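You operate a simulated robot arm through the tools that you are given. There is no shell and no other tool. Be economical: measure what you need, move in short steps, check, and stop when the job is done.

You are at the controls of a simulated two-armed robot. One attempt, no reset.

## Task
Pick up the white card box from the middle shelf of the oak bookcase with one hand, pass it to the other hand and put it on the top of the long bench. Set down upright: white card box.

Only the result counts: the job must be done as asked and must still hold three seconds after the hand-in. Knocking over, shifting, dropping, spilling or breaking anything else fails it.

## Robot
Two 7-joint arms with two-finger parallel grippers on one trunk, on a base that drives. Base frame: it is fixed to the floor where the robot stands at the start and does not move with it; the origin is under the middle of the robot, x ahead of it, y to its left, z up; the surface under the hand at the start is at about z = 0.8. Readings come in m, degrees, newtons and seconds.
The left shoulder is at the start at [0.08, 0.131, 0.947], the right one opposite. With the tool pointing down near the work surface each hand reaches from about 0.4 to 0.86 m from the robot's upright axis, wherever it stands, measured 20 degrees to its own side. Places, roughly: top of the long bench [0.5, -1.5, 0.8]; white card box (9x12x10 cm) [0.7, -0.1, 0.9]. Payload 1.57 kg a hand.
The TCP of each hand is the grasp point between the finger pads, 0.03 m short of the fingertips. In the tool frame z runs along the fingers and y along their closing line. The gripper opens to 0.11 m. The fingers are 0.024 m wide and 0.012 m thick; the gripper's body (0.048 by 0.112 m) begins 0.078 m behind the TCP.
Orientation is told as [roll, pitch, yaw] about the base's x, y, z axes, in that order, counted from this pose: with the fingers straight down and closing along the base's y, the tool's x points along the base's -x, its y along +y and its z along -z.

## Interface
- The arms move only by the tool send_rows. It takes "left_targets", "right_targets" or both (then of equal length, played together; a hand with none holds still); each is a list of rows, each a list of 7 numbers: the closure in counts, from 0 (fully open) to 255 (shut), then the shift along the tool's x, y, z in mm, then the turn, a rotation vector about the tool's x, y, z in degrees. In form: [[grip, dx, dy, dz, wx, wy, wz], ...]. A call has 1 to 12 rows; each row is the pose to reach, as a shift and turn from the pose commanded when the call began, along the tool's axes at that moment. A row lasts 0.2 s, in which the tool goes at most 0.05 m and 8.6 degrees; a call with a longer step from one row to the next is refused whole, and so is a gripper value outside its range. Where a pose cannot be reached the arm comes as near as it can. A force on the tool above 40 N (or 10 N above the force at the start of the call, whichever is more), or a blocked arm, ends the call early, and 0.2 s more pass. The fingers move at their own pace (about 0.108 m/s each) and stop on an object; they squeeze with about 41 N. The grip force told is the motor's: it shows also when the fingers shut on nothing. Time passes only in rows, and 0.2 s behind the last, so rows that repeat a pose let the fingers close. It gives the time, the measured TCP pose, the force on the tool (base axes), the opening and the grip force at its end, in the units of the frame above (readings bear some noise), with the torque about the TCP (base axes, N m) and any sound that the robot's microphone picked up.
- Cameras (640 x 400 px; columns grow to the right, rows downward): "scene" is now at [-0.0626, -0.0106, 1.414]; the picture's right is [-0.16, -0.99, 0.00], its down [-0.69, 0.11, -0.71] and it looks along [0.71, -0.11, -0.70] (base axes); focal length 281 px, centre (320, 200). "left" rides on the left gripper at [0.07, -0.016, -0.141] in its tool frame; the picture's right is [0.23, 0.97, 0.00], its down [-0.86, 0.20, -0.48] and it looks along [-0.47, 0.11, 0.88] (tool axes); focal length 222 px, centre (320, 200). "right" rides on the right gripper at [0.07, 0.016, -0.141] in its tool frame; the picture's right is [-0.23, 0.97, 0.00], its down [-0.86, -0.20, -0.48] and it looks along [-0.47, -0.11, 0.88] (tool axes); focal length 222 px, centre (320, 200). There is no depth. A picture from a camera that has moved, and an enlarged one, comes with that camera's place and axes in the base frame and with its lens. The place of the scene camera against the robot may be out by one fixed shift of up to 0.018 m in any direction.
- snapshot(camera): a new picture of that camera. It takes no simulated time.
- roll_base(legs): drives the robot by 1 to 6 legs, each [ahead, left, turn to the left] in m, m and degrees, along the robot's own axes; the way and the turn of a leg run together, so that a leg with both is an arc; at most 1.5 m and 180 degrees a leg. The arms and the cameras ride along, it lands a little off, and it stops where it bumps. It gives what a move gives.
- pan_tilt(pan, tilt): turns the head with the scene camera to pan (to the left, within 109 degrees either way) and tilt (down, from -29 to 69), counted from straight ahead of the robot. It gives what a move gives.
- close_up(camera, box): a new picture of the part [left, top, right, bottom] of that camera's present view, enlarged. It takes no simulated time.
- job_done(): hands the job in; it is judged then, once.

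Go step by step. Nothing tells you exact positions but the pictures and the camera data: compare them with the known pose of the tool, close in by small moves and look again before you grip or let go. The budget is 120 turns and 88 pictures, counting those below and the enlarged ones. Unless the task says otherwise, let go and move clear before handing in, and close with one line.

The tools are called as a command line: name --argument value ..., lists and objects as JSON in quotes. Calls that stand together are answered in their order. send_rows: Moves the arms, as the interface text tells. Its arguments: {"type":"object","properties":{"left_targets":{"type":"array"},"right_targets":{"type":"array"}},"required":[]} The other tools are called the same way: roll_base (legs) drives the base; pan_tilt (pan, tilt) turns the head that bears the scene camera; snapshot (camera) takes a picture; close_up (camera, box) takes an enlarged picture of a part of a camera's view; job_done () hands the job in.

At the start:

```text
t: 0.0
left_tcp_pos: [0.4275, 0.0744, 1.1148]
left_tcp_rot: [0.0, 0.1, 0.1]
left_contact_force: [0.3, -0.4, -0.9]
left_ft_torque: [0.03, 0.01, -0.01]
left_gripper_width: 0.1099
left_grasp_force: 0.1
right_tcp_pos: [0.4517, -0.3222, 1.1378]
right_tcp_rot: [0.0, 0.0, 0.0]
right_contact_force: [0.0, -1.4, 0.5]
right_ft_torque: [-0.01, -0.01, -0.03]
right_gripper_width: 0.1103
right_grasp_force: 0.0
robot x, y, heading: [0.0006, -0.0013, -0.2]
head pan, tilt: [-9.2, 44.4]
```

scene: 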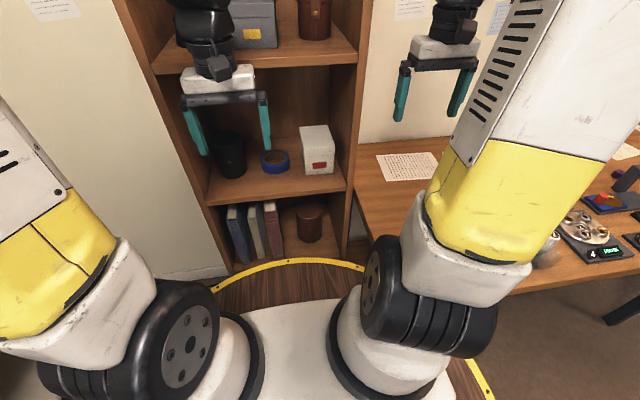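
right: 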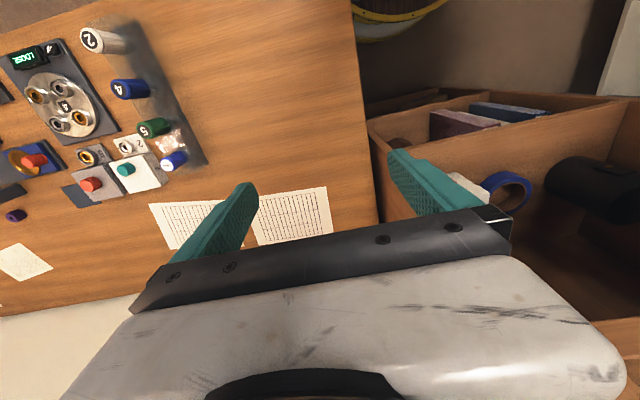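
left: 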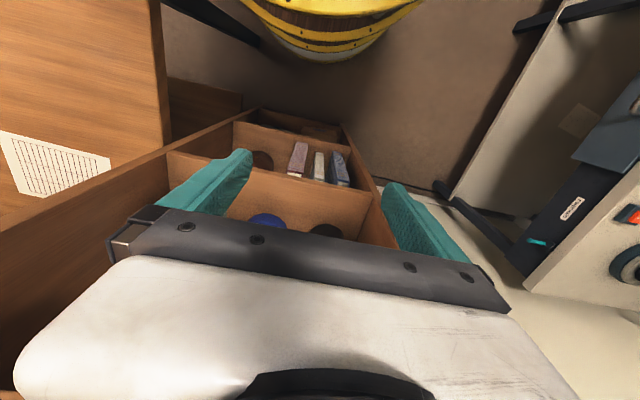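

The box is on the right of the middle shelf, with a blue tape roll to its left. I'll look closer at it, then at the bench.

close_up --camera "scene" --box '[200, 40, 400, 220]'

pan_tilt --pan -65 --tilt 40

snapshot --camera "scene"

```text
2.22 times, centred on (300, 130) of scene
camera zoom: at [-0.0626, -0.0106, 1.414], right [-0.16, -0.99, 0.0], down [-0.69, 0.11, -0.71], along [0.71, -0.11, -0.7], focal length 624 px, centre (364, 356)
```

zoom: 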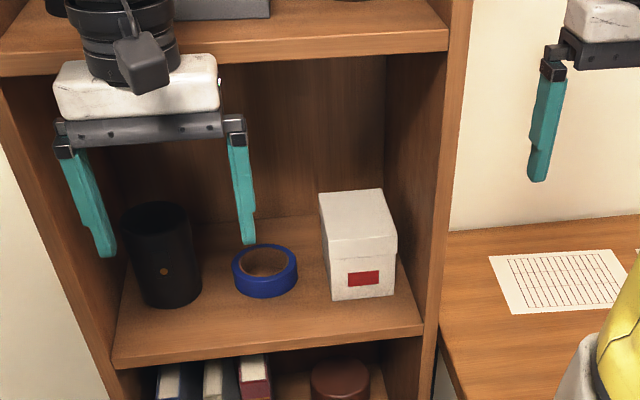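

```text
t: 1.2
left_tcp_pos: [0.4261, 0.0735, 1.1149]
left_tcp_rot: [0.0, 0.0, 0.0]
left_contact_force: [0.1, 0.5, 1.2]
left_ft_torque: [0.01, -0.02, -0.01]
left_gripper_width: 0.1098
left_grasp_force: 0.1
right_tcp_pos: [0.4505, -0.3216, 1.1378]
right_tcp_rot: [0.0, 0.0, -0.1]
right_contact_force: [0.5, 0.1, -0.2]
right_ft_torque: [0.0, 0.02, -0.02]
right_gripper_width: 0.11
right_grasp_force: 0.0
robot x, y, heading: [0.002, 0.0022, -0.2]
head pan, tilt: [-65.0, 40.0]
```

```text
83 pictures are left
camera scene: at [-0.1074, -0.0745, 1.4204], right [-0.91, -0.42, 0.0], down [-0.27, 0.58, -0.77], along [0.32, -0.69, -0.64], focal length 281 px, centre (320, 200)
```

scene: 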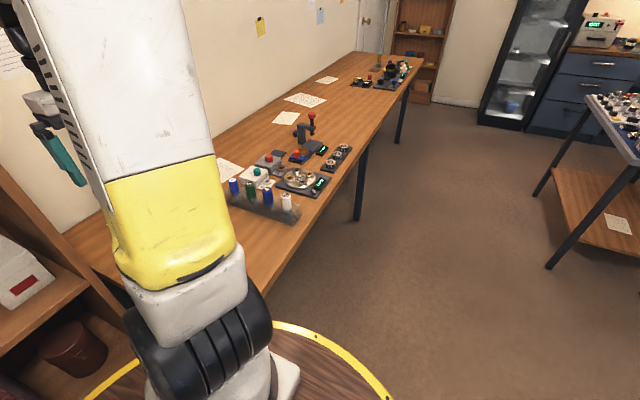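

The box front face is near x≈0.62, y≈-0.115, on a shelf at z≈0.85. The bench is clear around [0.5,-1.4]. I'll bring the left hand in front of the box with the fingers tilted forward, moving the right hand aside.

send_rows --left_targets '[[0, -6, -27, 16, 0, -8.5, 0], [0, -13, -54, 32, 0, -17, 0], [0, -20, -81, 49, 0, -25.5, 0], [0, -27, -108, 65, 0, -34, 0], [0, -34, -135, 82, 0, -42.5, 0], [0, -41, -162, 98, 0, -51, 0], [0, -44, -189, 110, 0, -59.5, 0], [0, -44, -189, 115, 0, -60, 0]]' --right_targets '[[0, 0, -15, 0, 0, 0, 0], [0, 0, -30, 0, 0, 0, 0], [0, 0, -45, 0, 0, 0, 0], [0, 0, -60, 0, 0, 0, 0], [0, 0, -75, 0, 0, 0, 0], [0, 0, -90, 0, 0, 0, 0], [0, 0, -100, 0, 0, 0, 0], [0, 0, -100, 0, 0, 0, 0]]'

pan_tilt --pan -9.2 --tilt 44.4

snapshot --camera "scene"

snapshot --camera "left"

```text
t: 3.0
left_tcp_pos: [0.4707, -0.1144, 0.9996]
left_tcp_rot: [0.0, -60.1, -0.1]
left_contact_force: [0.3, 0.2, 0.9]
left_ft_torque: [-0.01, 0.02, -0.01]
left_gripper_width: 0.1099
left_grasp_force: 0.0
right_tcp_pos: [0.4499, -0.4213, 1.1375]
right_tcp_rot: [0.0, 0.0, 0.0]
right_contact_force: [0.5, -0.4, -0.1]
right_ft_torque: [-0.02, -0.01, 0.0]
right_gripper_width: 0.1102
right_grasp_force: 0.2
robot x, y, heading: [-0.0005, -0.0002, 0.1]
head pan, tilt: [-65.0, 40.0]
```

```text
t: 4.3
left_tcp_pos: [0.4711, -0.1142, 0.9994]
left_tcp_rot: [0.0, -60.0, 0.0]
left_contact_force: [-0.5, -0.7, -0.3]
left_ft_torque: [0.02, -0.01, -0.04]
left_gripper_width: 0.11
left_grasp_force: 0.0
right_tcp_pos: [0.4485, -0.4216, 1.1391]
right_tcp_rot: [0.0, 0.0, 0.1]
right_contact_force: [0.3, 0.0, -0.4]
right_ft_torque: [-0.03, 0.0, -0.01]
right_gripper_width: 0.11
right_grasp_force: 0.1
robot x, y, heading: [0.0009, 0.0012, 0.1]
head pan, tilt: [-9.2, 44.4]
```

```text
82 pictures are left
camera scene: at [-0.0626, -0.0107, 1.414], right [-0.16, -0.99, 0.0], down [-0.69, 0.11, -0.71], along [0.71, -0.11, -0.7], focal length 281 px, centre (320, 200)
```

scene: 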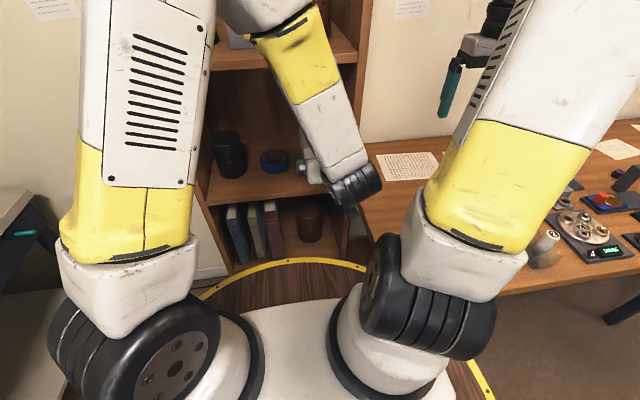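

```text
81 pictures are left
camera left: at [0.3124, -0.1307, 1.0092], right [-0.11, 0.97, -0.2], down [0.01, 0.2, 0.98], along [0.99, 0.11, -0.04], focal length 222 px, centre (320, 200)
```

left: 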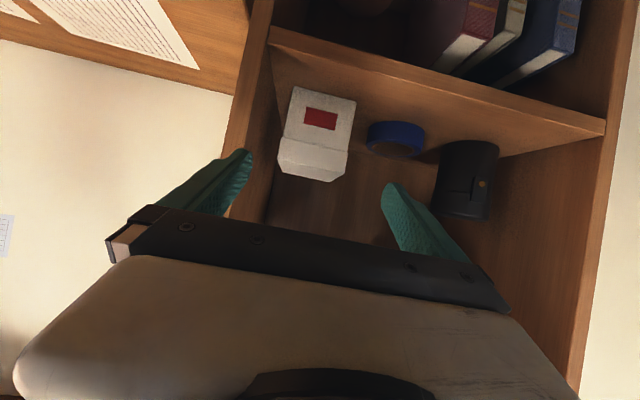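

The left hand stands before the box. I'll zoom in the wrist view to measure the box precisely.

close_up --camera "left" --box '[230, 60, 430, 200]'

```text
2.86 times, centred on (330, 130) of left
camera zoom: at [0.3124, -0.1307, 1.0092], right [-0.11, 0.97, -0.2], down [0.01, 0.2, 0.98], along [0.99, 0.11, -0.04], focal length 635 px, centre (291, 400)
```

zoom: 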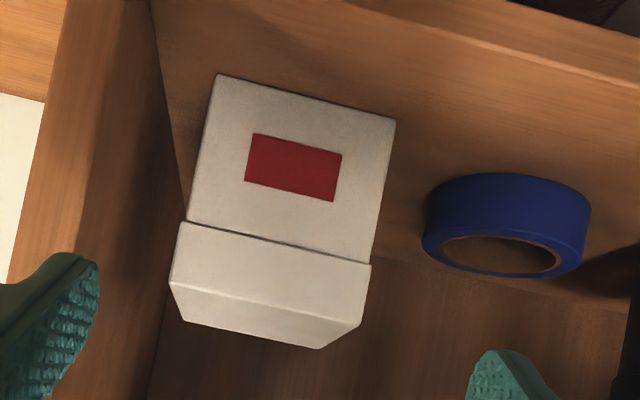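

Box front face is x≈0.622, y from -0.162 to -0.073, and the right panel is at y≈-0.189. I'll lower to grasp height in front of the shelf and check.

send_rows --left_targets '[[0, 24, 0, 25, 0, 0, 0], [0, 48, 1, 50, 0, 0, 0], [0, 72, 1, 75, 0, 0, 0], [0, 72, 1, 75, 0, 0, 0]]'

snapshot --camera "left"

snapshot --camera "scene"

```text
t: 5.3
left_tcp_pos: [0.5022, -0.1143, 0.9]
left_tcp_rot: [0.0, -60.0, -0.1]
left_contact_force: [-0.1, -0.7, -0.4]
left_ft_torque: [-0.02, -0.02, 0.02]
left_gripper_width: 0.1099
left_grasp_force: 0.0
right_tcp_pos: [0.4491, -0.4228, 1.1378]
right_tcp_rot: [0.0, 0.0, -0.1]
right_contact_force: [-0.6, -0.2, 0.5]
right_ft_torque: [-0.01, 0.03, 0.03]
right_gripper_width: 0.1101
right_grasp_force: 0.0
robot x, y, heading: [0.0009, 0.003, 0.1]
head pan, tilt: [-9.2, 44.4]
```

```text
79 pictures are left
camera left: at [0.3433, -0.1307, 0.9092], right [-0.11, 0.97, -0.2], down [0.01, 0.2, 0.98], along [0.99, 0.11, -0.04], focal length 222 px, centre (320, 200)
```

left: 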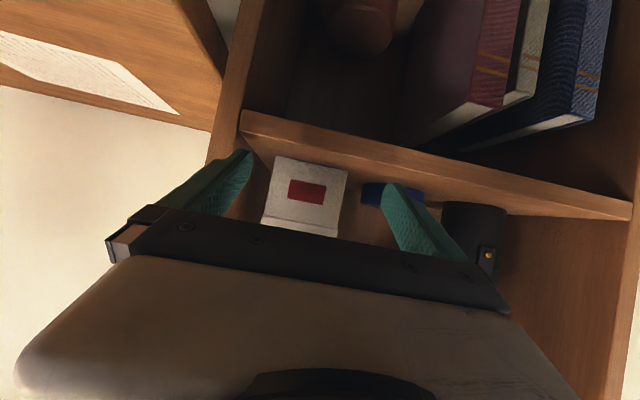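

```text
78 pictures are left
camera scene: at [-0.0627, -0.0106, 1.4139], right [-0.16, -0.99, 0.0], down [-0.69, 0.11, -0.71], along [0.71, -0.11, -0.7], focal length 281 px, centre (320, 200)
```

scene: 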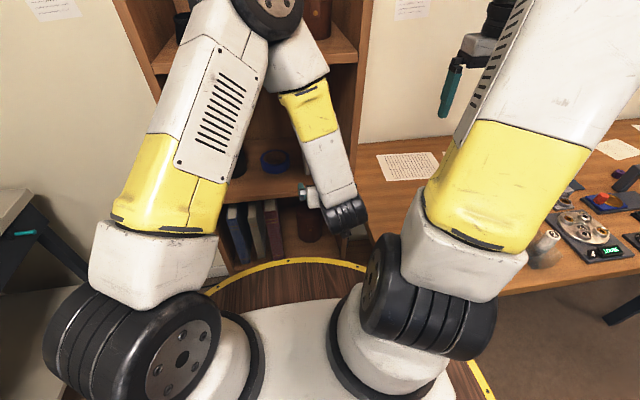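

Aligned in y as planned. I'll advance until the tips just straddle the box front edge and then check.

send_rows --left_targets '[[0, -13, 1, 22, 0, 0, 0], [0, -25, 1, 43, 0, 0, 0], [0, -38, 1, 65, 0, 0, 0], [0, -50, 1, 86, 0, 0, 0], [0, -50, 1, 86, 0, 0, 0]]'

snapshot --camera "left"

snapshot --camera "scene"

```text
t: 6.5
left_tcp_pos: [0.5986, -0.1157, 0.9016]
left_tcp_rot: [-0.1, -60.0, -0.1]
left_contact_force: [0.2, 0.6, 0.7]
left_ft_torque: [0.0, 0.02, 0.04]
left_gripper_width: 0.1101
left_grasp_force: 0.1
right_tcp_pos: [0.4484, -0.4208, 1.1396]
right_tcp_rot: [0.0, -0.1, 0.0]
right_contact_force: [-0.8, -0.4, -0.2]
right_ft_torque: [-0.01, 0.0, -0.01]
right_gripper_width: 0.11
right_grasp_force: 0.1
robot x, y, heading: [0.006, -0.0018, 0.0]
head pan, tilt: [-9.2, 44.4]
```

```text
77 pictures are left
camera left: at [0.4406, -0.1317, 0.9119], right [-0.11, 0.97, -0.2], down [0.01, 0.2, 0.98], along [0.99, 0.11, -0.04], focal length 222 px, centre (320, 200)
```

left: 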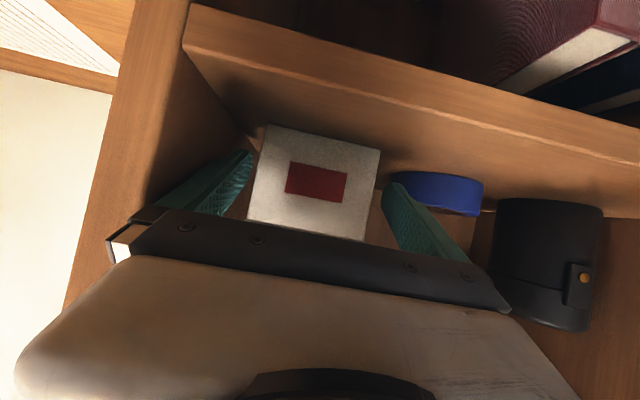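

```text
76 pictures are left
camera scene: at [-0.0626, -0.0106, 1.4139], right [-0.16, -0.99, 0.0], down [-0.69, 0.11, -0.71], along [0.71, -0.11, -0.7], focal length 281 px, centre (320, 200)
```

scene: 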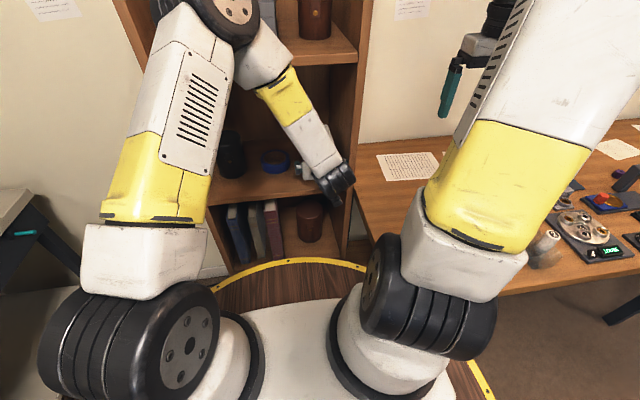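

Fingers straddle the box evenly. I'll advance about 5 cm and check.

send_rows --left_targets '[[0, -8, 1, 14, 0, 0, 0], [0, -16, 1, 28, 0, 0, 0], [0, -25, 1, 44, 0, 0, 0], [0, -27, 1, 47, 0, 0, 0], [0, -27, 1, 47, 0, 0, 0]]'

snapshot --camera "left"

```text
t: 7.7
left_tcp_pos: [0.6537, -0.1135, 0.9007]
left_tcp_rot: [0.0, -60.0, 0.0]
left_contact_force: [0.5, -0.9, -0.5]
left_ft_torque: [-0.03, 0.01, 0.0]
left_gripper_width: 0.1101
left_grasp_force: 0.0
right_tcp_pos: [0.4491, -0.4214, 1.1381]
right_tcp_rot: [0.0, 0.0, 0.1]
right_contact_force: [-0.2, 0.5, 0.3]
right_ft_torque: [-0.01, 0.0, -0.01]
right_gripper_width: 0.1099
right_grasp_force: 0.1
robot x, y, heading: [0.0032, -0.0024, -0.1]
head pan, tilt: [-9.2, 44.4]
```

```text
75 pictures are left
camera left: at [0.4953, -0.1305, 0.9097], right [-0.11, 0.97, -0.2], down [0.01, 0.2, 0.98], along [0.99, 0.11, -0.04], focal length 222 px, centre (320, 200)
```

left: 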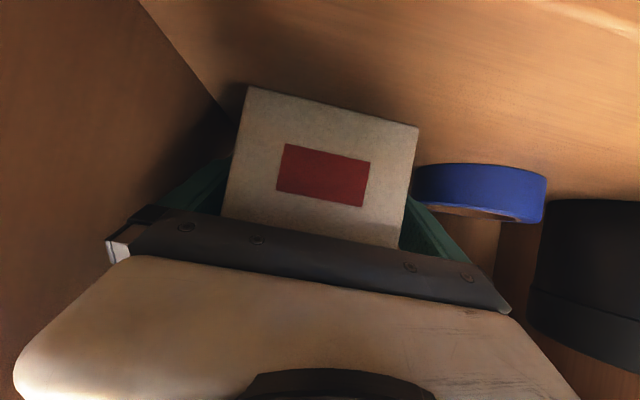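

Fingers are around the box. I'll lower 9 mm to grip below the lid, centre, and close.

send_rows --left_targets '[[0, 8, -2, 5, 0, 0, 0], [60, 8, -3, 5, 0, 0, 0], [120, 8, -3, 5, 0, 0, 0], [200, 8, -3, 5, 0, 0, 0], [255, 8, -3, 5, 0, 0, 0], [255, 8, -3, 5, 0, 0, 0], [255, 8, -3, 5, 0, 0, 0]]'

snapshot --camera "left"

```text
t: 9.3
left_tcp_pos: [0.653, -0.1162, 0.892]
left_tcp_rot: [0.0, -60.0, 0.1]
left_contact_force: [-0.8, 0.2, 5.6]
left_ft_torque: [0.04, 0.32, 0.02]
left_gripper_width: 0.0902
left_grasp_force: 41.0
right_tcp_pos: [0.449, -0.4224, 1.1386]
right_tcp_rot: [0.0, 0.0, 0.0]
right_contact_force: [0.2, -0.1, 0.3]
right_ft_torque: [0.01, 0.01, 0.01]
right_gripper_width: 0.1098
right_grasp_force: 0.0
robot x, y, heading: [-0.0015, 0.0048, -0.3]
head pan, tilt: [-9.2, 44.4]
```

```text
74 pictures are left
camera left: at [0.4955, -0.1319, 0.901], right [-0.11, 0.97, -0.2], down [0.01, 0.2, 0.98], along [0.99, 0.11, -0.03], focal length 222 px, centre (320, 200)
```

left: 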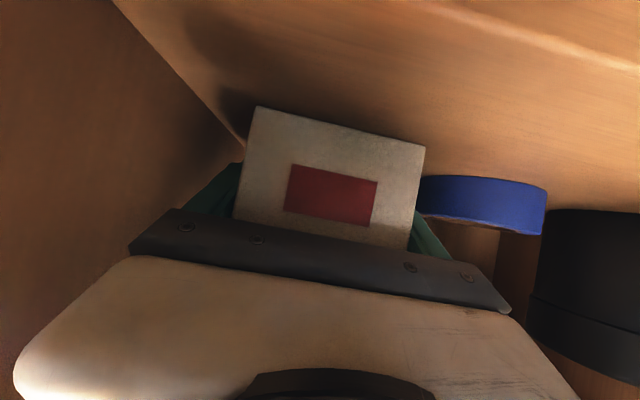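

Gripped at 0.090 m. Lift 4 cm slowly and look.

send_rows --left_targets '[[255, -4, 0, -2, 0, 0, 0], [255, -9, 0, -5, 0, 0, 0], [255, -17, 0, -10, 0, 0, 0], [255, -26, 0, -15, 0, 0, 0], [255, -35, 0, -20, 0, 0, 0], [255, -35, 0, -20, 0, 0, 0]]'

snapshot --camera "left"

```text
t: 10.7
left_tcp_pos: [0.6546, -0.1151, 0.9294]
left_tcp_rot: [0.0, -60.0, 0.0]
left_contact_force: [-0.6, 0.4, -2.8]
left_ft_torque: [0.0, 0.03, 0.02]
left_gripper_width: 0.0899
left_grasp_force: 40.9
right_tcp_pos: [0.4481, -0.4218, 1.1375]
right_tcp_rot: [0.0, -0.1, 0.0]
right_contact_force: [-0.5, 0.2, -0.2]
right_ft_torque: [-0.04, -0.02, 0.02]
right_gripper_width: 0.11
right_grasp_force: 0.2
robot x, y, heading: [-0.0011, -0.0006, -0.2]
head pan, tilt: [-9.2, 44.4]
```

```text
73 pictures are left
camera left: at [0.4957, -0.1315, 0.9397], right [-0.11, 0.97, -0.2], down [0.01, 0.2, 0.98], along [0.99, 0.11, -0.04], focal length 222 px, centre (320, 200)
```

left: 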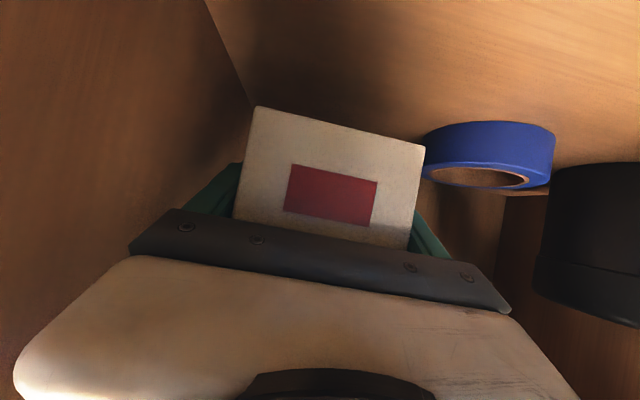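

The box is lifted cleanly, about 3 N. Now I'll pull it straight out.

send_rows --left_targets '[[255, 8, 0, -13, 0, 0, 0], [255, 19, 0, -33, 0, 0, 0], [255, 33, 0, -57, 0, 0, 0], [255, 48, 0, -83, 0, 0, 0], [255, 63, 0, -109, 0, 0, 0], [255, 78, 0, -135, 0, 0, 0], [255, 93, 0, -161, 0, 0, 0], [255, 108, 0, -187, 0, 0, 0], [255, 120, 0, -208, 0, 0, 0], [255, 125, 0, -217, 0, 0, 0], [255, 125, 0, -217, 0, 0, 0]]'

snapshot --camera "left"

snapshot --camera "scene"

```text
t: 13.1
left_tcp_pos: [0.4021, -0.115, 0.9307]
left_tcp_rot: [0.1, -60.1, 0.0]
left_contact_force: [0.7, 0.3, -3.0]
left_ft_torque: [-0.01, -0.03, -0.01]
left_gripper_width: 0.0897
left_grasp_force: 41.2
right_tcp_pos: [0.45, -0.4221, 1.1374]
right_tcp_rot: [0.0, -0.1, 0.0]
right_contact_force: [0.5, -0.2, 1.3]
right_ft_torque: [0.02, -0.01, 0.0]
right_gripper_width: 0.1097
right_grasp_force: 0.1
robot x, y, heading: [-0.0004, 0.0018, 0.1]
head pan, tilt: [-9.2, 44.4]
```

```text
72 pictures are left
camera left: at [0.2442, -0.1317, 0.9411], right [-0.11, 0.97, -0.2], down [0.01, 0.2, 0.98], along [0.99, 0.11, -0.04], focal length 222 px, centre (320, 200)
```

left: 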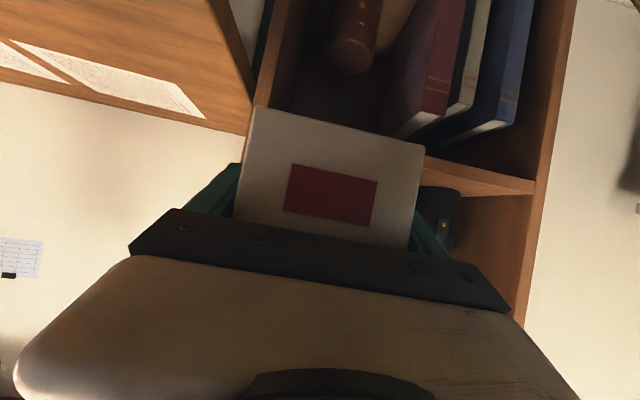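

```text
71 pictures are left
camera scene: at [-0.0626, -0.0106, 1.414], right [-0.16, -0.99, 0.0], down [-0.69, 0.11, -0.71], along [0.71, -0.11, -0.7], focal length 281 px, centre (320, 200)
```

scene: 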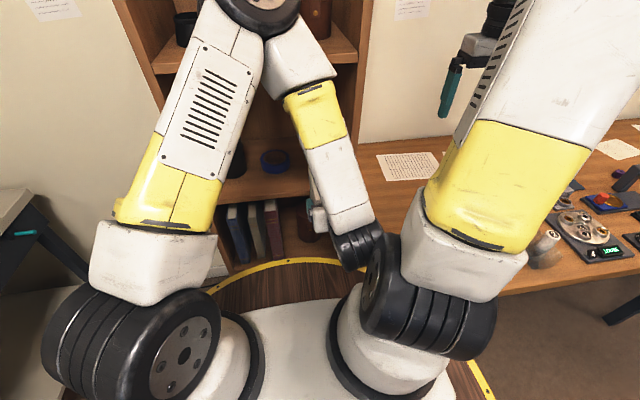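

The box is out of the shelf. Before the handover I want room, so I'll look to both sides behind the robot.

pan_tilt --pan -109 --tilt 45

snapshot --camera "scene"

pan_tilt --pan 109 --tilt 45

snapshot --camera "scene"

```text
t: 14.9
left_tcp_pos: [0.4029, -0.1155, 0.9319]
left_tcp_rot: [0.0, -60.1, 0.0]
left_contact_force: [0.4, -0.5, -3.0]
left_ft_torque: [0.01, 0.03, 0.0]
left_gripper_width: 0.0897
left_grasp_force: 41.1
right_tcp_pos: [0.4488, -0.4215, 1.1379]
right_tcp_rot: [0.0, 0.0, -0.1]
right_contact_force: [0.4, -0.5, 0.2]
right_ft_torque: [0.06, 0.02, 0.0]
right_gripper_width: 0.1102
right_grasp_force: 0.1
robot x, y, heading: [0.0002, 0.0015, -0.1]
head pan, tilt: [-108.9, 45.0]
```

```text
70 pictures are left
camera scene: at [-0.1696, -0.0745, 1.4131], right [-0.95, 0.32, 0.0], down [0.23, 0.67, -0.71], along [-0.23, -0.67, -0.71], focal length 281 px, centre (320, 200)
```

scene: 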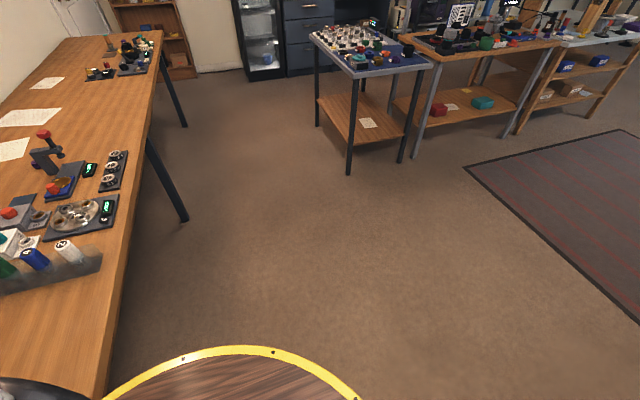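

```text
t: 18.0
left_tcp_pos: [0.4039, -0.1143, 0.9319]
left_tcp_rot: [0.0, -60.1, 0.0]
left_contact_force: [-0.3, 0.4, -1.8]
left_ft_torque: [-0.01, 0.02, 0.01]
left_gripper_width: 0.0897
left_grasp_force: 40.7
right_tcp_pos: [0.4494, -0.4216, 1.1388]
right_tcp_rot: [0.1, 0.0, 0.0]
right_contact_force: [-0.2, -0.4, 0.4]
right_ft_torque: [-0.02, -0.02, -0.03]
right_gripper_width: 0.1102
right_grasp_force: 0.1
robot x, y, heading: [0.0008, -0.0004, -0.1]
head pan, tilt: [108.9, 45.0]
```

```text
69 pictures are left
camera scene: at [-0.1696, 0.0794, 1.4131], right [0.95, 0.32, 0.0], down [0.23, -0.67, -0.71], along [-0.23, 0.67, -0.71], focal length 281 px, centre (320, 200)
```

scene: 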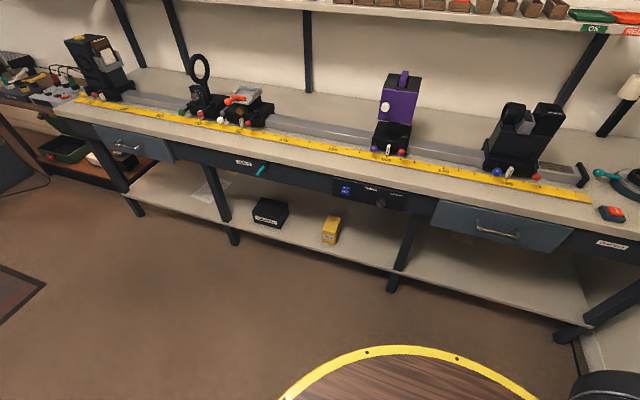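

Behind is open floor. I'll back up 0.35 m to make room for the handover.

roll_base --legs '[[-0.35, 0, 0]]'

pan_tilt --pan 0 --tilt 50

snapshot --camera "scene"

```text
t: 20.2
left_tcp_pos: [0.0553, -0.1146, 0.9309]
left_tcp_rot: [0.0, -60.0, 0.0]
left_contact_force: [1.1, -0.3, -3.1]
left_ft_torque: [0.01, -0.02, 0.0]
left_gripper_width: 0.0897
left_grasp_force: 41.0
right_tcp_pos: [0.1021, -0.4208, 1.1375]
right_tcp_rot: [0.0, 0.1, 0.1]
right_contact_force: [-0.2, 0.0, -0.9]
right_ft_torque: [-0.01, 0.03, 0.0]
right_gripper_width: 0.1101
right_grasp_force: 0.0
robot x, y, heading: [-0.3496, -0.0021, 0.0]
head pan, tilt: [108.9, 45.0]
```

```text
t: 22.1
left_tcp_pos: [0.0543, -0.1146, 0.9307]
left_tcp_rot: [0.1, -60.0, 0.1]
left_contact_force: [0.3, -0.8, -1.3]
left_ft_torque: [-0.01, 0.04, 0.03]
left_gripper_width: 0.0899
left_grasp_force: 40.8
right_tcp_pos: [0.1019, -0.4216, 1.1385]
right_tcp_rot: [0.0, 0.0, 0.1]
right_contact_force: [0.7, -0.8, 0.7]
right_ft_torque: [-0.02, 0.0, -0.02]
right_gripper_width: 0.1098
right_grasp_force: 0.1
robot x, y, heading: [-0.3469, 0.0004, 0.2]
head pan, tilt: [0.0, 50.0]
```

```text
68 pictures are left
camera scene: at [-0.414, 0.0023, 1.4062], right [0.0, -1.0, 0.0], down [-0.77, 0.0, -0.64], along [0.64, 0.0, -0.77], focal length 281 px, centre (320, 200)
```

scene: 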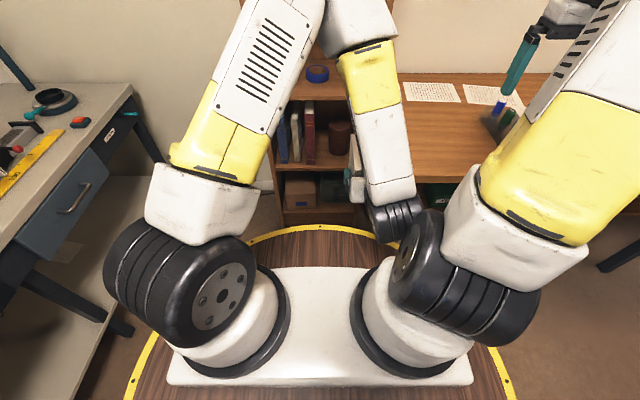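

Room is good. I'll turn the left hand so that its fingers and the box point to the right in front of the chest.

send_rows --left_targets '[[255, -10, 16, -1, 7.1, 0, 4.1], [255, -20, 32, -2, 14.2, 0, 8.2], [255, -30, 48, -3, 21.2, 0, 12.3], [255, -40, 64, -4, 28.3, 0, 16.4], [255, -50, 80, -5, 35.4, 0, 20.5], [255, -60, 95, -6, 42.5, 0, 24.5], [255, -70, 111, -7, 49.6, 0, 28.6], [255, -80, 127, -8, 56.7, 0, 32.7], [255, -90, 143, -9, 63.7, 0, 36.8], [255, -100, 159, -10, 70.8, 0, 40.9], [255, -110, 175, -10, 77.9, 0, 45], [255, -110, 175, -10, 77.9, 0, 45]]'

snapshot --camera "scene"

snapshot --camera "left"

```text
t: 24.7
left_tcp_pos: [0.1053, 0.0601, 1.0304]
left_tcp_rot: [0.1, -59.9, -90.1]
left_contact_force: [0.4, -0.3, -2.9]
left_ft_torque: [0.05, -0.03, 0.01]
left_gripper_width: 0.0899
left_grasp_force: 41.0
left hand out of reach, approached as far as the arm can: row 1, 2, 3, 4, 5, 6, 7, 8
right_tcp_pos: [0.1021, -0.4209, 1.1378]
right_tcp_rot: [0.0, 0.0, 0.1]
right_contact_force: [-0.4, 0.9, 0.0]
right_ft_torque: [-0.02, -0.02, -0.01]
right_gripper_width: 0.1099
right_grasp_force: 0.0
robot x, y, heading: [-0.3468, -0.0015, 0.2]
head pan, tilt: [0.0, 50.0]
```

```text
67 pictures are left
camera scene: at [-0.414, 0.0024, 1.4062], right [0.0, -1.0, 0.0], down [-0.77, 0.0, -0.64], along [0.64, 0.0, -0.77], focal length 281 px, centre (320, 200)
```

scene: 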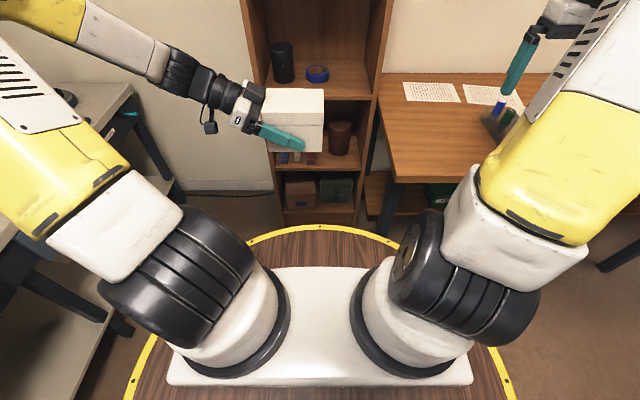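

```text
66 pictures are left
camera left: at [0.087, 0.2168, 1.0401], right [0.97, 0.11, -0.2], down [0.2, -0.01, 0.98], along [0.11, -0.99, -0.04], focal length 222 px, centre (320, 200)
```

left: 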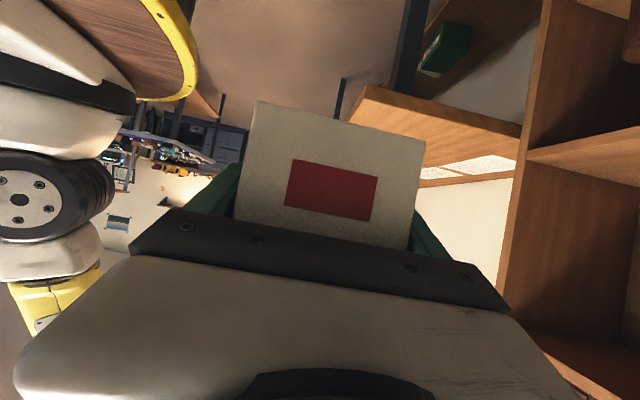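

The left hand now presents the box pointing right; its far face is at about y=-0.03. Next I'll turn the right hand to face left, first yaw, then tilt.

send_rows --right_targets '[[0, 0, 0, 0, 0, 0, -8.2], [0, 0, 0, 0, 0, 0, -16.4], [0, 0, 0, 0, 0, 0, -24.5], [0, 0, 0, 0, 0, 0, -32.7], [0, 0, 0, 0, 0, 0, -40.9], [0, 0, 0, 0, 0, 0, -49.1], [0, 0, 0, 0, 0, 0, -57.3], [0, 0, 0, 0, 0, 0, -65.5], [0, 0, 0, 0, 0, 0, -73.6], [0, 0, 0, 0, 0, 0, -81.8], [0, 0, 0, 0, 0, 0, -90], [0, 0, 0, 0, 0, 0, -90]]'

send_rows --right_targets '[[0, -10, 0, 5, 0, -8.5, 0], [0, -20, 0, 10, 0, -17, 0], [0, -30, 0, 15, 0, -25.5, 0], [0, -40, 0, 20, 0, -34, 0], [0, -50, 0, 25, 0, -42.5, 0], [0, -60, 0, 30, 0, -51, 0], [0, -70, 0, 35, 0, -59.5, 0], [0, -80, 0, 40, 0, -60, 0], [0, -100, 0, 50, 0, -60, 0], [0, -120, 0, 60, 0, -60, 0], [0, -120, 0, 60, 0, -60, 0]]'

snapshot --camera "scene"

snapshot --camera "right"

```text
t: 27.3
left_tcp_pos: [0.1052, 0.0607, 1.0295]
left_tcp_rot: [0.1, -60.0, -89.9]
left_contact_force: [-0.3, -0.6, -1.9]
left_ft_torque: [0.03, -0.01, -0.01]
left_gripper_width: 0.0898
left_grasp_force: 40.9
right_tcp_pos: [0.1025, -0.4211, 1.1394]
right_tcp_rot: [0.0, -0.1, 90.2]
right_contact_force: [-0.8, 0.5, -0.1]
right_ft_torque: [-0.01, 0.01, 0.07]
right_gripper_width: 0.1102
right_grasp_force: 0.0
robot x, y, heading: [-0.3461, -0.0006, 0.4]
head pan, tilt: [0.0, 50.0]
```

```text
t: 29.7
left_tcp_pos: [0.1044, 0.0592, 1.029]
left_tcp_rot: [0.0, -60.0, -90.0]
left_contact_force: [0.1, -0.3, -3.1]
left_ft_torque: [-0.01, 0.0, 0.0]
left_gripper_width: 0.0899
left_grasp_force: 40.5
right_tcp_pos: [0.1024, -0.302, 1.0766]
right_tcp_rot: [-0.1, -59.9, 90.1]
right_contact_force: [-0.4, 0.3, -0.7]
right_ft_torque: [-0.01, 0.01, 0.03]
right_gripper_width: 0.1101
right_grasp_force: 0.1
robot x, y, heading: [-0.3478, -0.0022, -0.1]
head pan, tilt: [0.0, 50.0]
```

```text
65 pictures are left
camera scene: at [-0.414, 0.0023, 1.4062], right [0.0, -1.0, 0.0], down [-0.77, 0.0, -0.64], along [0.64, 0.0, -0.77], focal length 281 px, centre (320, 200)
```

scene: 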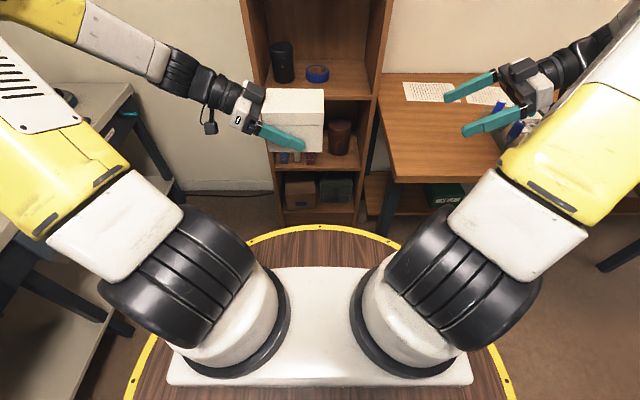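

```text
64 pictures are left
camera right: at [0.0848, -0.4589, 1.0864], right [-0.97, 0.11, 0.2], down [0.2, 0.01, 0.98], along [0.11, 0.99, -0.04], focal length 222 px, centre (320, 200)
```

right: 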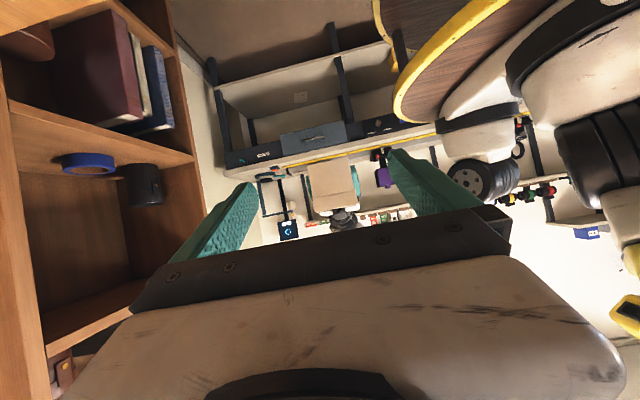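

Both hands oppose each other. I'll bring the right hand near the box and check alignment.

send_rows --right_targets '[[0, -9, -1, 34, 0, 0, 0], [0, -18, -1, 68, 0, 0, 0], [0, -27, -2, 102, 0, 0, 0], [0, -36, -2, 136, 0, 0, 0], [0, -45, -3, 170, 0, 0, 0], [0, -52, -3, 200, 0, 0, 0], [0, -52, -3, 200, 0, 0, 0]]'

snapshot --camera "right"

close_up --camera "scene" --box '[220, 60, 460, 210]'

```text
t: 31.3
left_tcp_pos: [0.1049, 0.0599, 1.0302]
left_tcp_rot: [-0.1, -60.0, -90.0]
left_contact_force: [0.7, -0.1, -2.2]
left_ft_torque: [0.04, 0.03, 0.0]
left_gripper_width: 0.0899
left_grasp_force: 41.4
right_tcp_pos: [0.1058, -0.1, 1.0225]
right_tcp_rot: [0.1, -59.9, 90.1]
right_contact_force: [0.5, -0.2, -0.4]
right_ft_torque: [0.02, 0.01, 0.02]
right_gripper_width: 0.11
right_grasp_force: 0.1
robot x, y, heading: [-0.35, -0.0058, -0.1]
head pan, tilt: [0.0, 50.0]
```

```text
63 pictures are left
camera right: at [0.0887, -0.2585, 1.0328], right [-0.97, 0.11, 0.2], down [0.2, 0.01, 0.98], along [0.11, 0.99, -0.04], focal length 222 px, centre (320, 200)
```

right: 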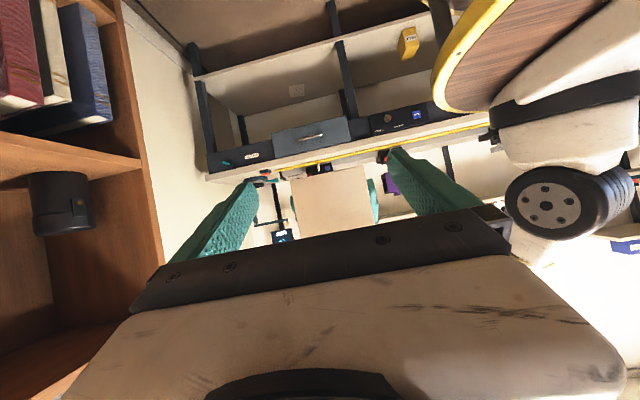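

```text
2.67 times, centred on (340, 135) of scene
camera zoom: at [-0.414, 0.0024, 1.4062], right [0.0, -1.0, 0.0], down [-0.77, 0.0, -0.64], along [0.64, 0.0, -0.77], focal length 748 px, centre (267, 373)
```

zoom: 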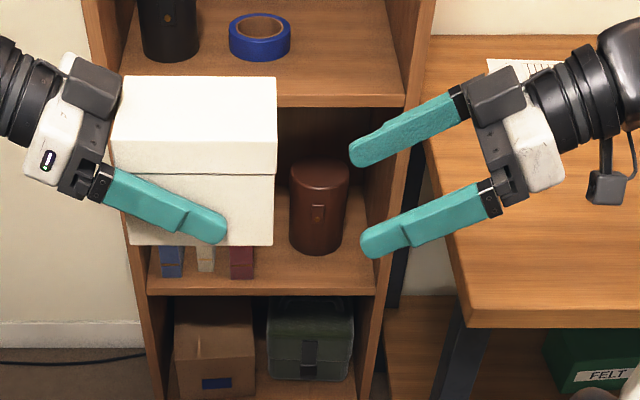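

The box is held deeper than I thought: its right face is at y≈-0.005 and the left fingertips reach y≈0.03. I'll zoom in to plan where the right fingers fit.

close_up --camera "scene" --box '[255, 80, 335, 160]'

close_up --camera "right" --box '[240, 140, 420, 250]'

```text
5.00 times, centred on (295, 120) of scene
camera zoom: at [-0.414, 0.0024, 1.4062], right [0.0, -1.0, 0.0], down [-0.77, 0.0, -0.64], along [0.64, 0.0, -0.77], focal length 1403 px, centre (445, 600)
```

zoom: 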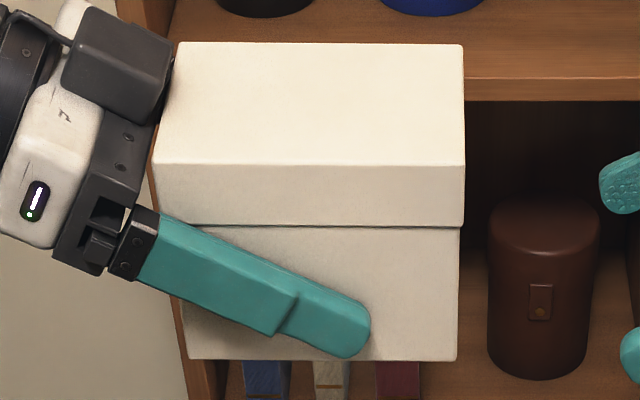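

```text
3.56 times, centred on (330, 195) of right
camera zoom: at [0.0887, -0.2585, 1.0328], right [-0.97, 0.11, 0.2], down [0.2, 0.01, 0.98], along [0.11, 0.99, -0.04], focal length 790 px, centre (284, 218)
```

zoom: 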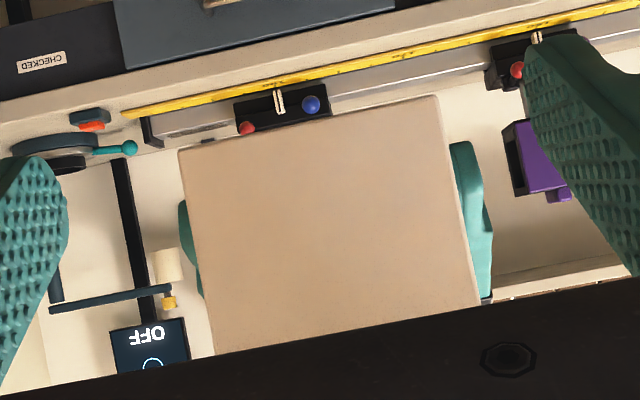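

Only the region above the left fingers and below the lid seam (z≈1.07) is free on the right end. I'll make the right fingers horizontal at z≈1.056 and look again.

send_rows --right_targets '[[0, -8, 0, -5, 0, -7.5, 0], [0, -15, 0, -9, 0, -15, 0], [0, -22, 0, -13, 0, -22.5, 0], [0, -29, 0, -17, 0, -30, 0], [0, -29, 0, -17, 0, -30, 0], [0, -29, 0, -17, 0, -30, 0]]'

close_up --camera "scene" --box '[255, 70, 415, 170]'

snapshot --camera "right"

```text
t: 32.7
left_tcp_pos: [0.1038, 0.0602, 1.0306]
left_tcp_rot: [0.0, -60.1, -89.9]
left_contact_force: [-0.8, -0.2, -2.7]
left_ft_torque: [0.01, 0.0, -0.02]
left_gripper_width: 0.0896
left_grasp_force: 41.1
right_tcp_pos: [0.1045, -0.1017, 1.0563]
right_tcp_rot: [-150.2, -89.9, -119.7]
right_contact_force: [-0.9, 0.6, 0.2]
right_ft_torque: [0.01, 0.0, -0.06]
right_gripper_width: 0.1101
right_grasp_force: 0.1
robot x, y, heading: [-0.3451, -0.0034, 0.3]
head pan, tilt: [0.0, 50.0]
```

```text
4.00 times, centred on (335, 120) of scene
camera zoom: at [-0.4139, 0.0024, 1.4062], right [0.0, -1.0, 0.0], down [-0.77, 0.0, -0.64], along [0.64, 0.0, -0.77], focal length 1123 px, centre (260, 520)
```

zoom: 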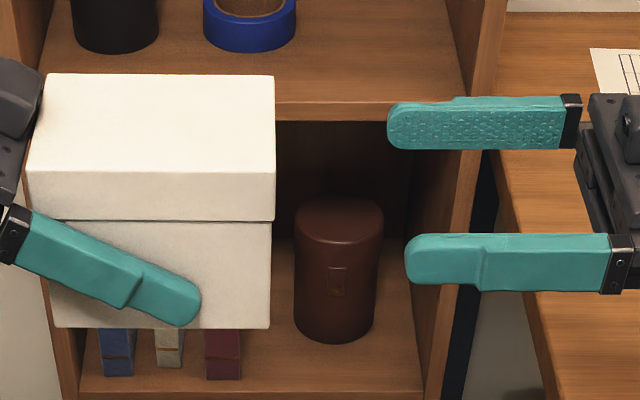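

```text
58 pictures are left
camera right: at [0.0868, -0.2426, 0.9859], right [-0.97, 0.0, 0.23], down [0.2, -0.48, 0.85], along [0.11, 0.88, 0.47], focal length 222 px, centre (320, 200)
```

right: 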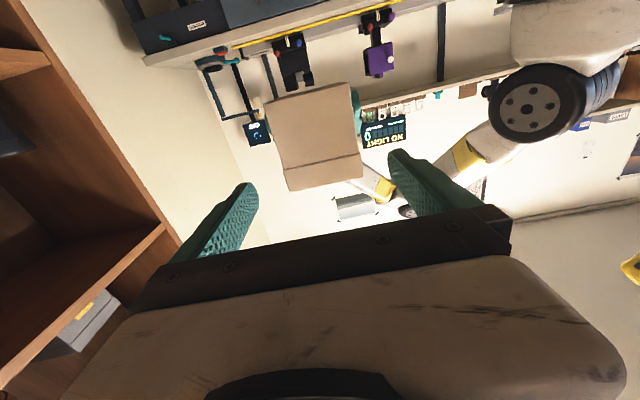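

The right fingers are at the right height. I'll advance until the tips begin to straddle the box and check.

send_rows --right_targets '[[0, 0, 0, 25, 0, 0, 0], [0, 0, 0, 50, 0, 0, 0], [0, 0, 0, 75, 0, 0, 0], [0, 0, 0, 75, 0, 0, 0]]'

close_up --camera "scene" --box '[255, 70, 415, 170]'

snapshot --camera "right"

```text
t: 33.7
left_tcp_pos: [0.1045, 0.0591, 1.0302]
left_tcp_rot: [0.0, -60.0, -89.9]
left_contact_force: [0.2, -0.3, -3.3]
left_ft_torque: [0.02, 0.01, -0.01]
left_gripper_width: 0.0896
left_grasp_force: 40.6
right_tcp_pos: [0.1044, -0.0274, 1.0587]
right_tcp_rot: [-142.3, -90.0, -127.5]
right_contact_force: [0.2, -0.3, 0.4]
right_ft_torque: [-0.01, -0.01, 0.02]
right_gripper_width: 0.11
right_grasp_force: 0.0
robot x, y, heading: [-0.348, 0.0006, -0.1]
head pan, tilt: [0.0, 50.0]
```

```text
4.00 times, centred on (335, 120) of scene
camera zoom: at [-0.414, 0.0023, 1.4062], right [0.0, -1.0, 0.0], down [-0.77, 0.0, -0.64], along [0.64, 0.0, -0.77], focal length 1123 px, centre (260, 520)
```

zoom: 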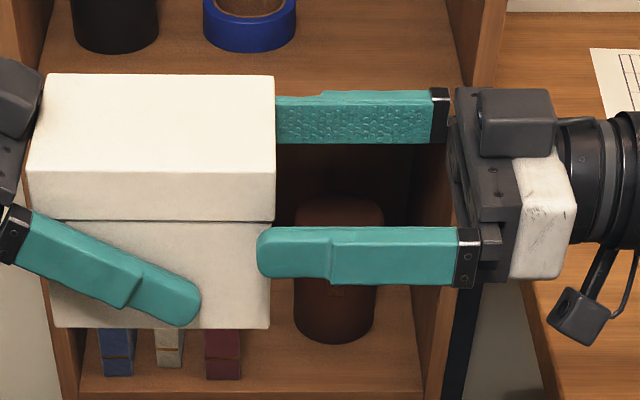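

```text
56 pictures are left
camera right: at [0.0883, -0.1692, 0.9886], right [-0.97, 0.0, 0.23], down [0.2, -0.48, 0.85], along [0.11, 0.88, 0.47], focal length 222 px, centre (320, 200)
```

right: 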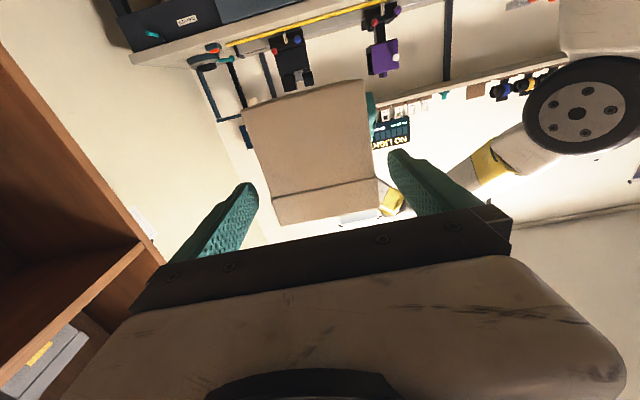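

Alignment checks out: centred within about 1 mm. I'll insert the remaining 4.4 cm, lowering 3 mm, then look before closing.

send_rows --right_targets '[[0, 3, 0, 0, 0, 0, 0], [0, 3, 0, 15, 0, 0, 0], [0, 3, 0, 30, 0, 0, 0], [0, 3, 0, 44, 0, 0, 0], [0, 3, 0, 44, 0, 0, 0]]'

close_up --camera "scene" --box '[255, 70, 415, 170]'

```text
t: 34.9
left_tcp_pos: [0.1043, 0.0595, 1.0302]
left_tcp_rot: [0.0, -60.0, -90.0]
left_contact_force: [-0.2, -1.0, -2.3]
left_ft_torque: [0.01, -0.01, -0.01]
left_gripper_width: 0.0896
left_grasp_force: 40.9
right_tcp_pos: [0.1059, 0.0163, 1.0555]
right_tcp_rot: [-147.9, -90.0, -122.0]
right_contact_force: [0.5, -0.3, 0.1]
right_ft_torque: [-0.03, 0.0, 0.01]
right_gripper_width: 0.11
right_grasp_force: 0.1
robot x, y, heading: [-0.3487, -0.0055, 0.1]
head pan, tilt: [0.0, 50.0]
```

```text
4.00 times, centred on (335, 120) of scene
camera zoom: at [-0.4139, 0.0024, 1.4062], right [0.0, -1.0, 0.0], down [-0.77, 0.0, -0.64], along [0.64, 0.0, -0.77], focal length 1123 px, centre (260, 520)
```

zoom: 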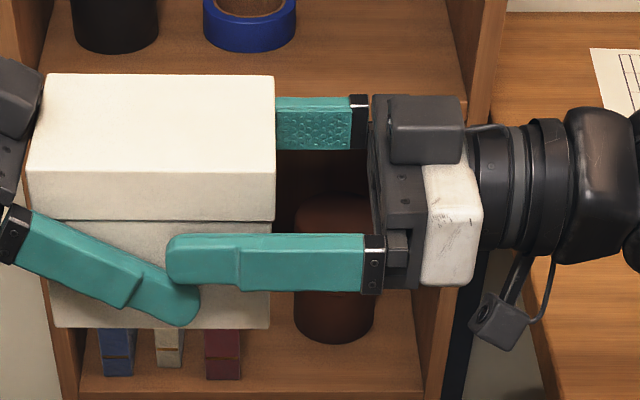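

Closing the right fingers brings them just above the left ones with about 4–5 mm to spare. I'll back off 3 mm for margin and close.

send_rows --right_targets '[[0, -1, 0, -3, 0, 0, 0], [60, -1, 0, -3, 0, 0, 0], [120, -1, 0, -3, 0, 0, 0], [200, -1, 0, -3, 0, 0, 0], [255, -1, 0, -3, 0, 0, 0], [255, -1, 0, -3, 0, 0, 0], [255, -1, 0, -3, 0, 0, 0]]'

close_up --camera "scene" --box '[255, 70, 415, 170]'

```text
t: 36.5
left_tcp_pos: [0.1052, 0.0597, 1.0295]
left_tcp_rot: [0.0, -60.0, -89.9]
left_contact_force: [3.1, -2.3, -2.3]
left_ft_torque: [0.07, 0.15, 0.22]
left_gripper_width: 0.0897
left_grasp_force: 40.8
right_tcp_pos: [0.1045, 0.0151, 1.056]
right_tcp_rot: [-124.2, -90.0, -145.7]
right_contact_force: [-3.5, 1.8, 0.5]
right_ft_torque: [0.02, -0.07, -0.07]
right_gripper_width: 0.0897
right_grasp_force: 40.9
robot x, y, heading: [-0.3485, -0.0013, 0.1]
head pan, tilt: [0.0, 50.0]
```

```text
4.00 times, centred on (335, 120) of scene
camera zoom: at [-0.4139, 0.0024, 1.4062], right [0.0, -1.0, 0.0], down [-0.77, 0.0, -0.64], along [0.64, 0.0, -0.77], focal length 1123 px, centre (260, 520)
```

zoom: 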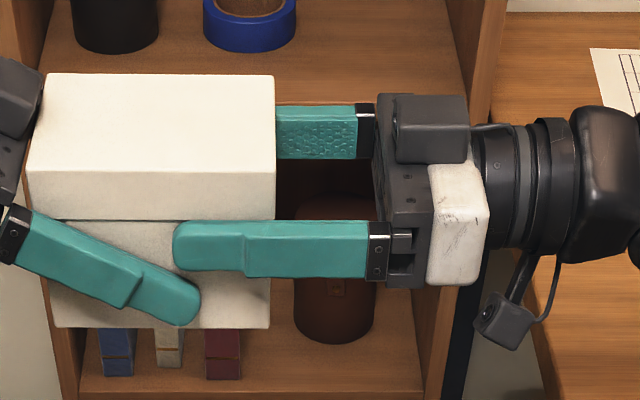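

Both hands hold the box (0.0897 m). Now the left hand opens and withdraws along its fingers.

send_rows --left_targets '[[180, 0, 0, 0, 0, 0, 0], [90, 0, 0, 0, 0, 0, 0], [0, 0, 0, 0, 0, 0, 0], [0, 0, 0, 0, 0, 0, 0]]'

close_up --camera "scene" --box '[255, 70, 415, 170]'

```text
t: 37.5
left_tcp_pos: [0.1051, 0.0595, 1.0301]
left_tcp_rot: [0.0, -60.0, -89.9]
left_contact_force: [-0.3, -0.1, -0.8]
left_ft_torque: [0.01, -0.01, 0.02]
left_gripper_width: 0.1101
left_grasp_force: 0.1
right_tcp_pos: [0.1053, 0.0146, 1.0542]
right_tcp_rot: [-67.0, -90.0, 157.0]
right_contact_force: [0.8, -0.3, 0.2]
right_ft_torque: [-0.1, 0.01, -0.02]
right_gripper_width: 0.0898
right_grasp_force: 41.6
robot x, y, heading: [-0.3479, 0.0009, 0.1]
head pan, tilt: [0.0, 50.0]
```

```text
4.00 times, centred on (335, 120) of scene
camera zoom: at [-0.4139, 0.0024, 1.4062], right [0.0, -1.0, 0.0], down [-0.77, 0.0, -0.64], along [0.64, 0.0, -0.77], focal length 1123 px, centre (260, 520)
```

zoom: 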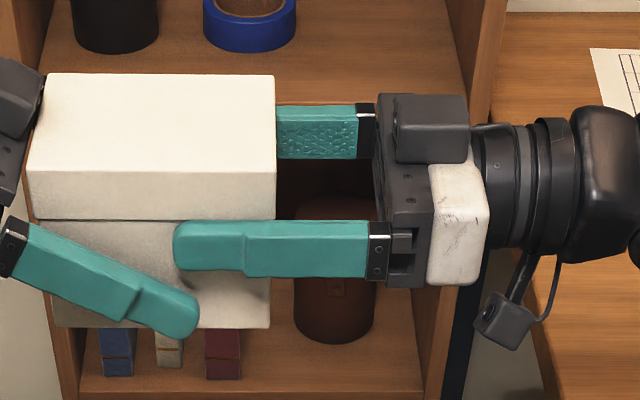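

The right hand holds the box alone and it hasn't moved. I'll withdraw the left hand along its finger axis.

send_rows --left_targets '[[0, 0, 0, -15, 0, 0, 0], [0, 0, 0, -35, 0, 0, 0], [0, 0, 0, -60, 0, 0, 0], [0, 0, 0, -90, 0, 0, 0], [0, 0, 0, -120, 0, 0, 0], [0, 0, 0, -150, 0, 0, 0], [0, 0, 0, -150, 0, 0, 0]]'

snapshot --camera "scene"

```text
t: 39.1
left_tcp_pos: [0.1006, 0.19, 1.1032]
left_tcp_rot: [0.0, -60.0, -89.9]
left_contact_force: [-0.4, 0.3, 0.8]
left_ft_torque: [0.01, 0.0, 0.03]
left_gripper_width: 0.1102
left_grasp_force: 0.1
right_tcp_pos: [0.1044, 0.0145, 1.056]
right_tcp_rot: [-103.2, -90.0, -166.6]
right_contact_force: [0.7, 0.5, -0.4]
right_ft_torque: [-0.13, -0.03, 0.03]
right_gripper_width: 0.0898
right_grasp_force: 40.9
robot x, y, heading: [-0.3521, -0.0013, 0.2]
head pan, tilt: [0.0, 50.0]
```

```text
52 pictures are left
camera scene: at [-0.4139, 0.0024, 1.4062], right [0.0, -1.0, 0.0], down [-0.77, 0.0, -0.64], along [0.64, 0.0, -0.77], focal length 281 px, centre (320, 200)
```

scene: 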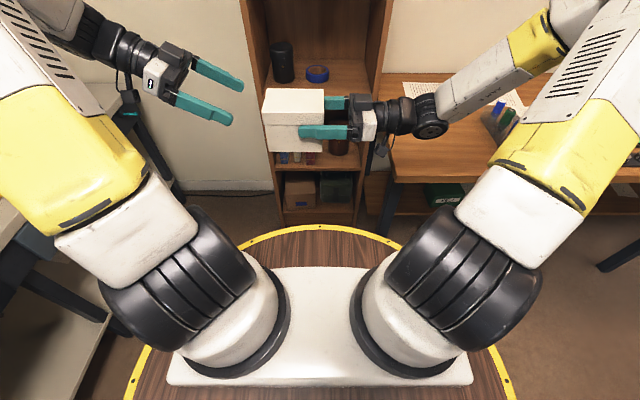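

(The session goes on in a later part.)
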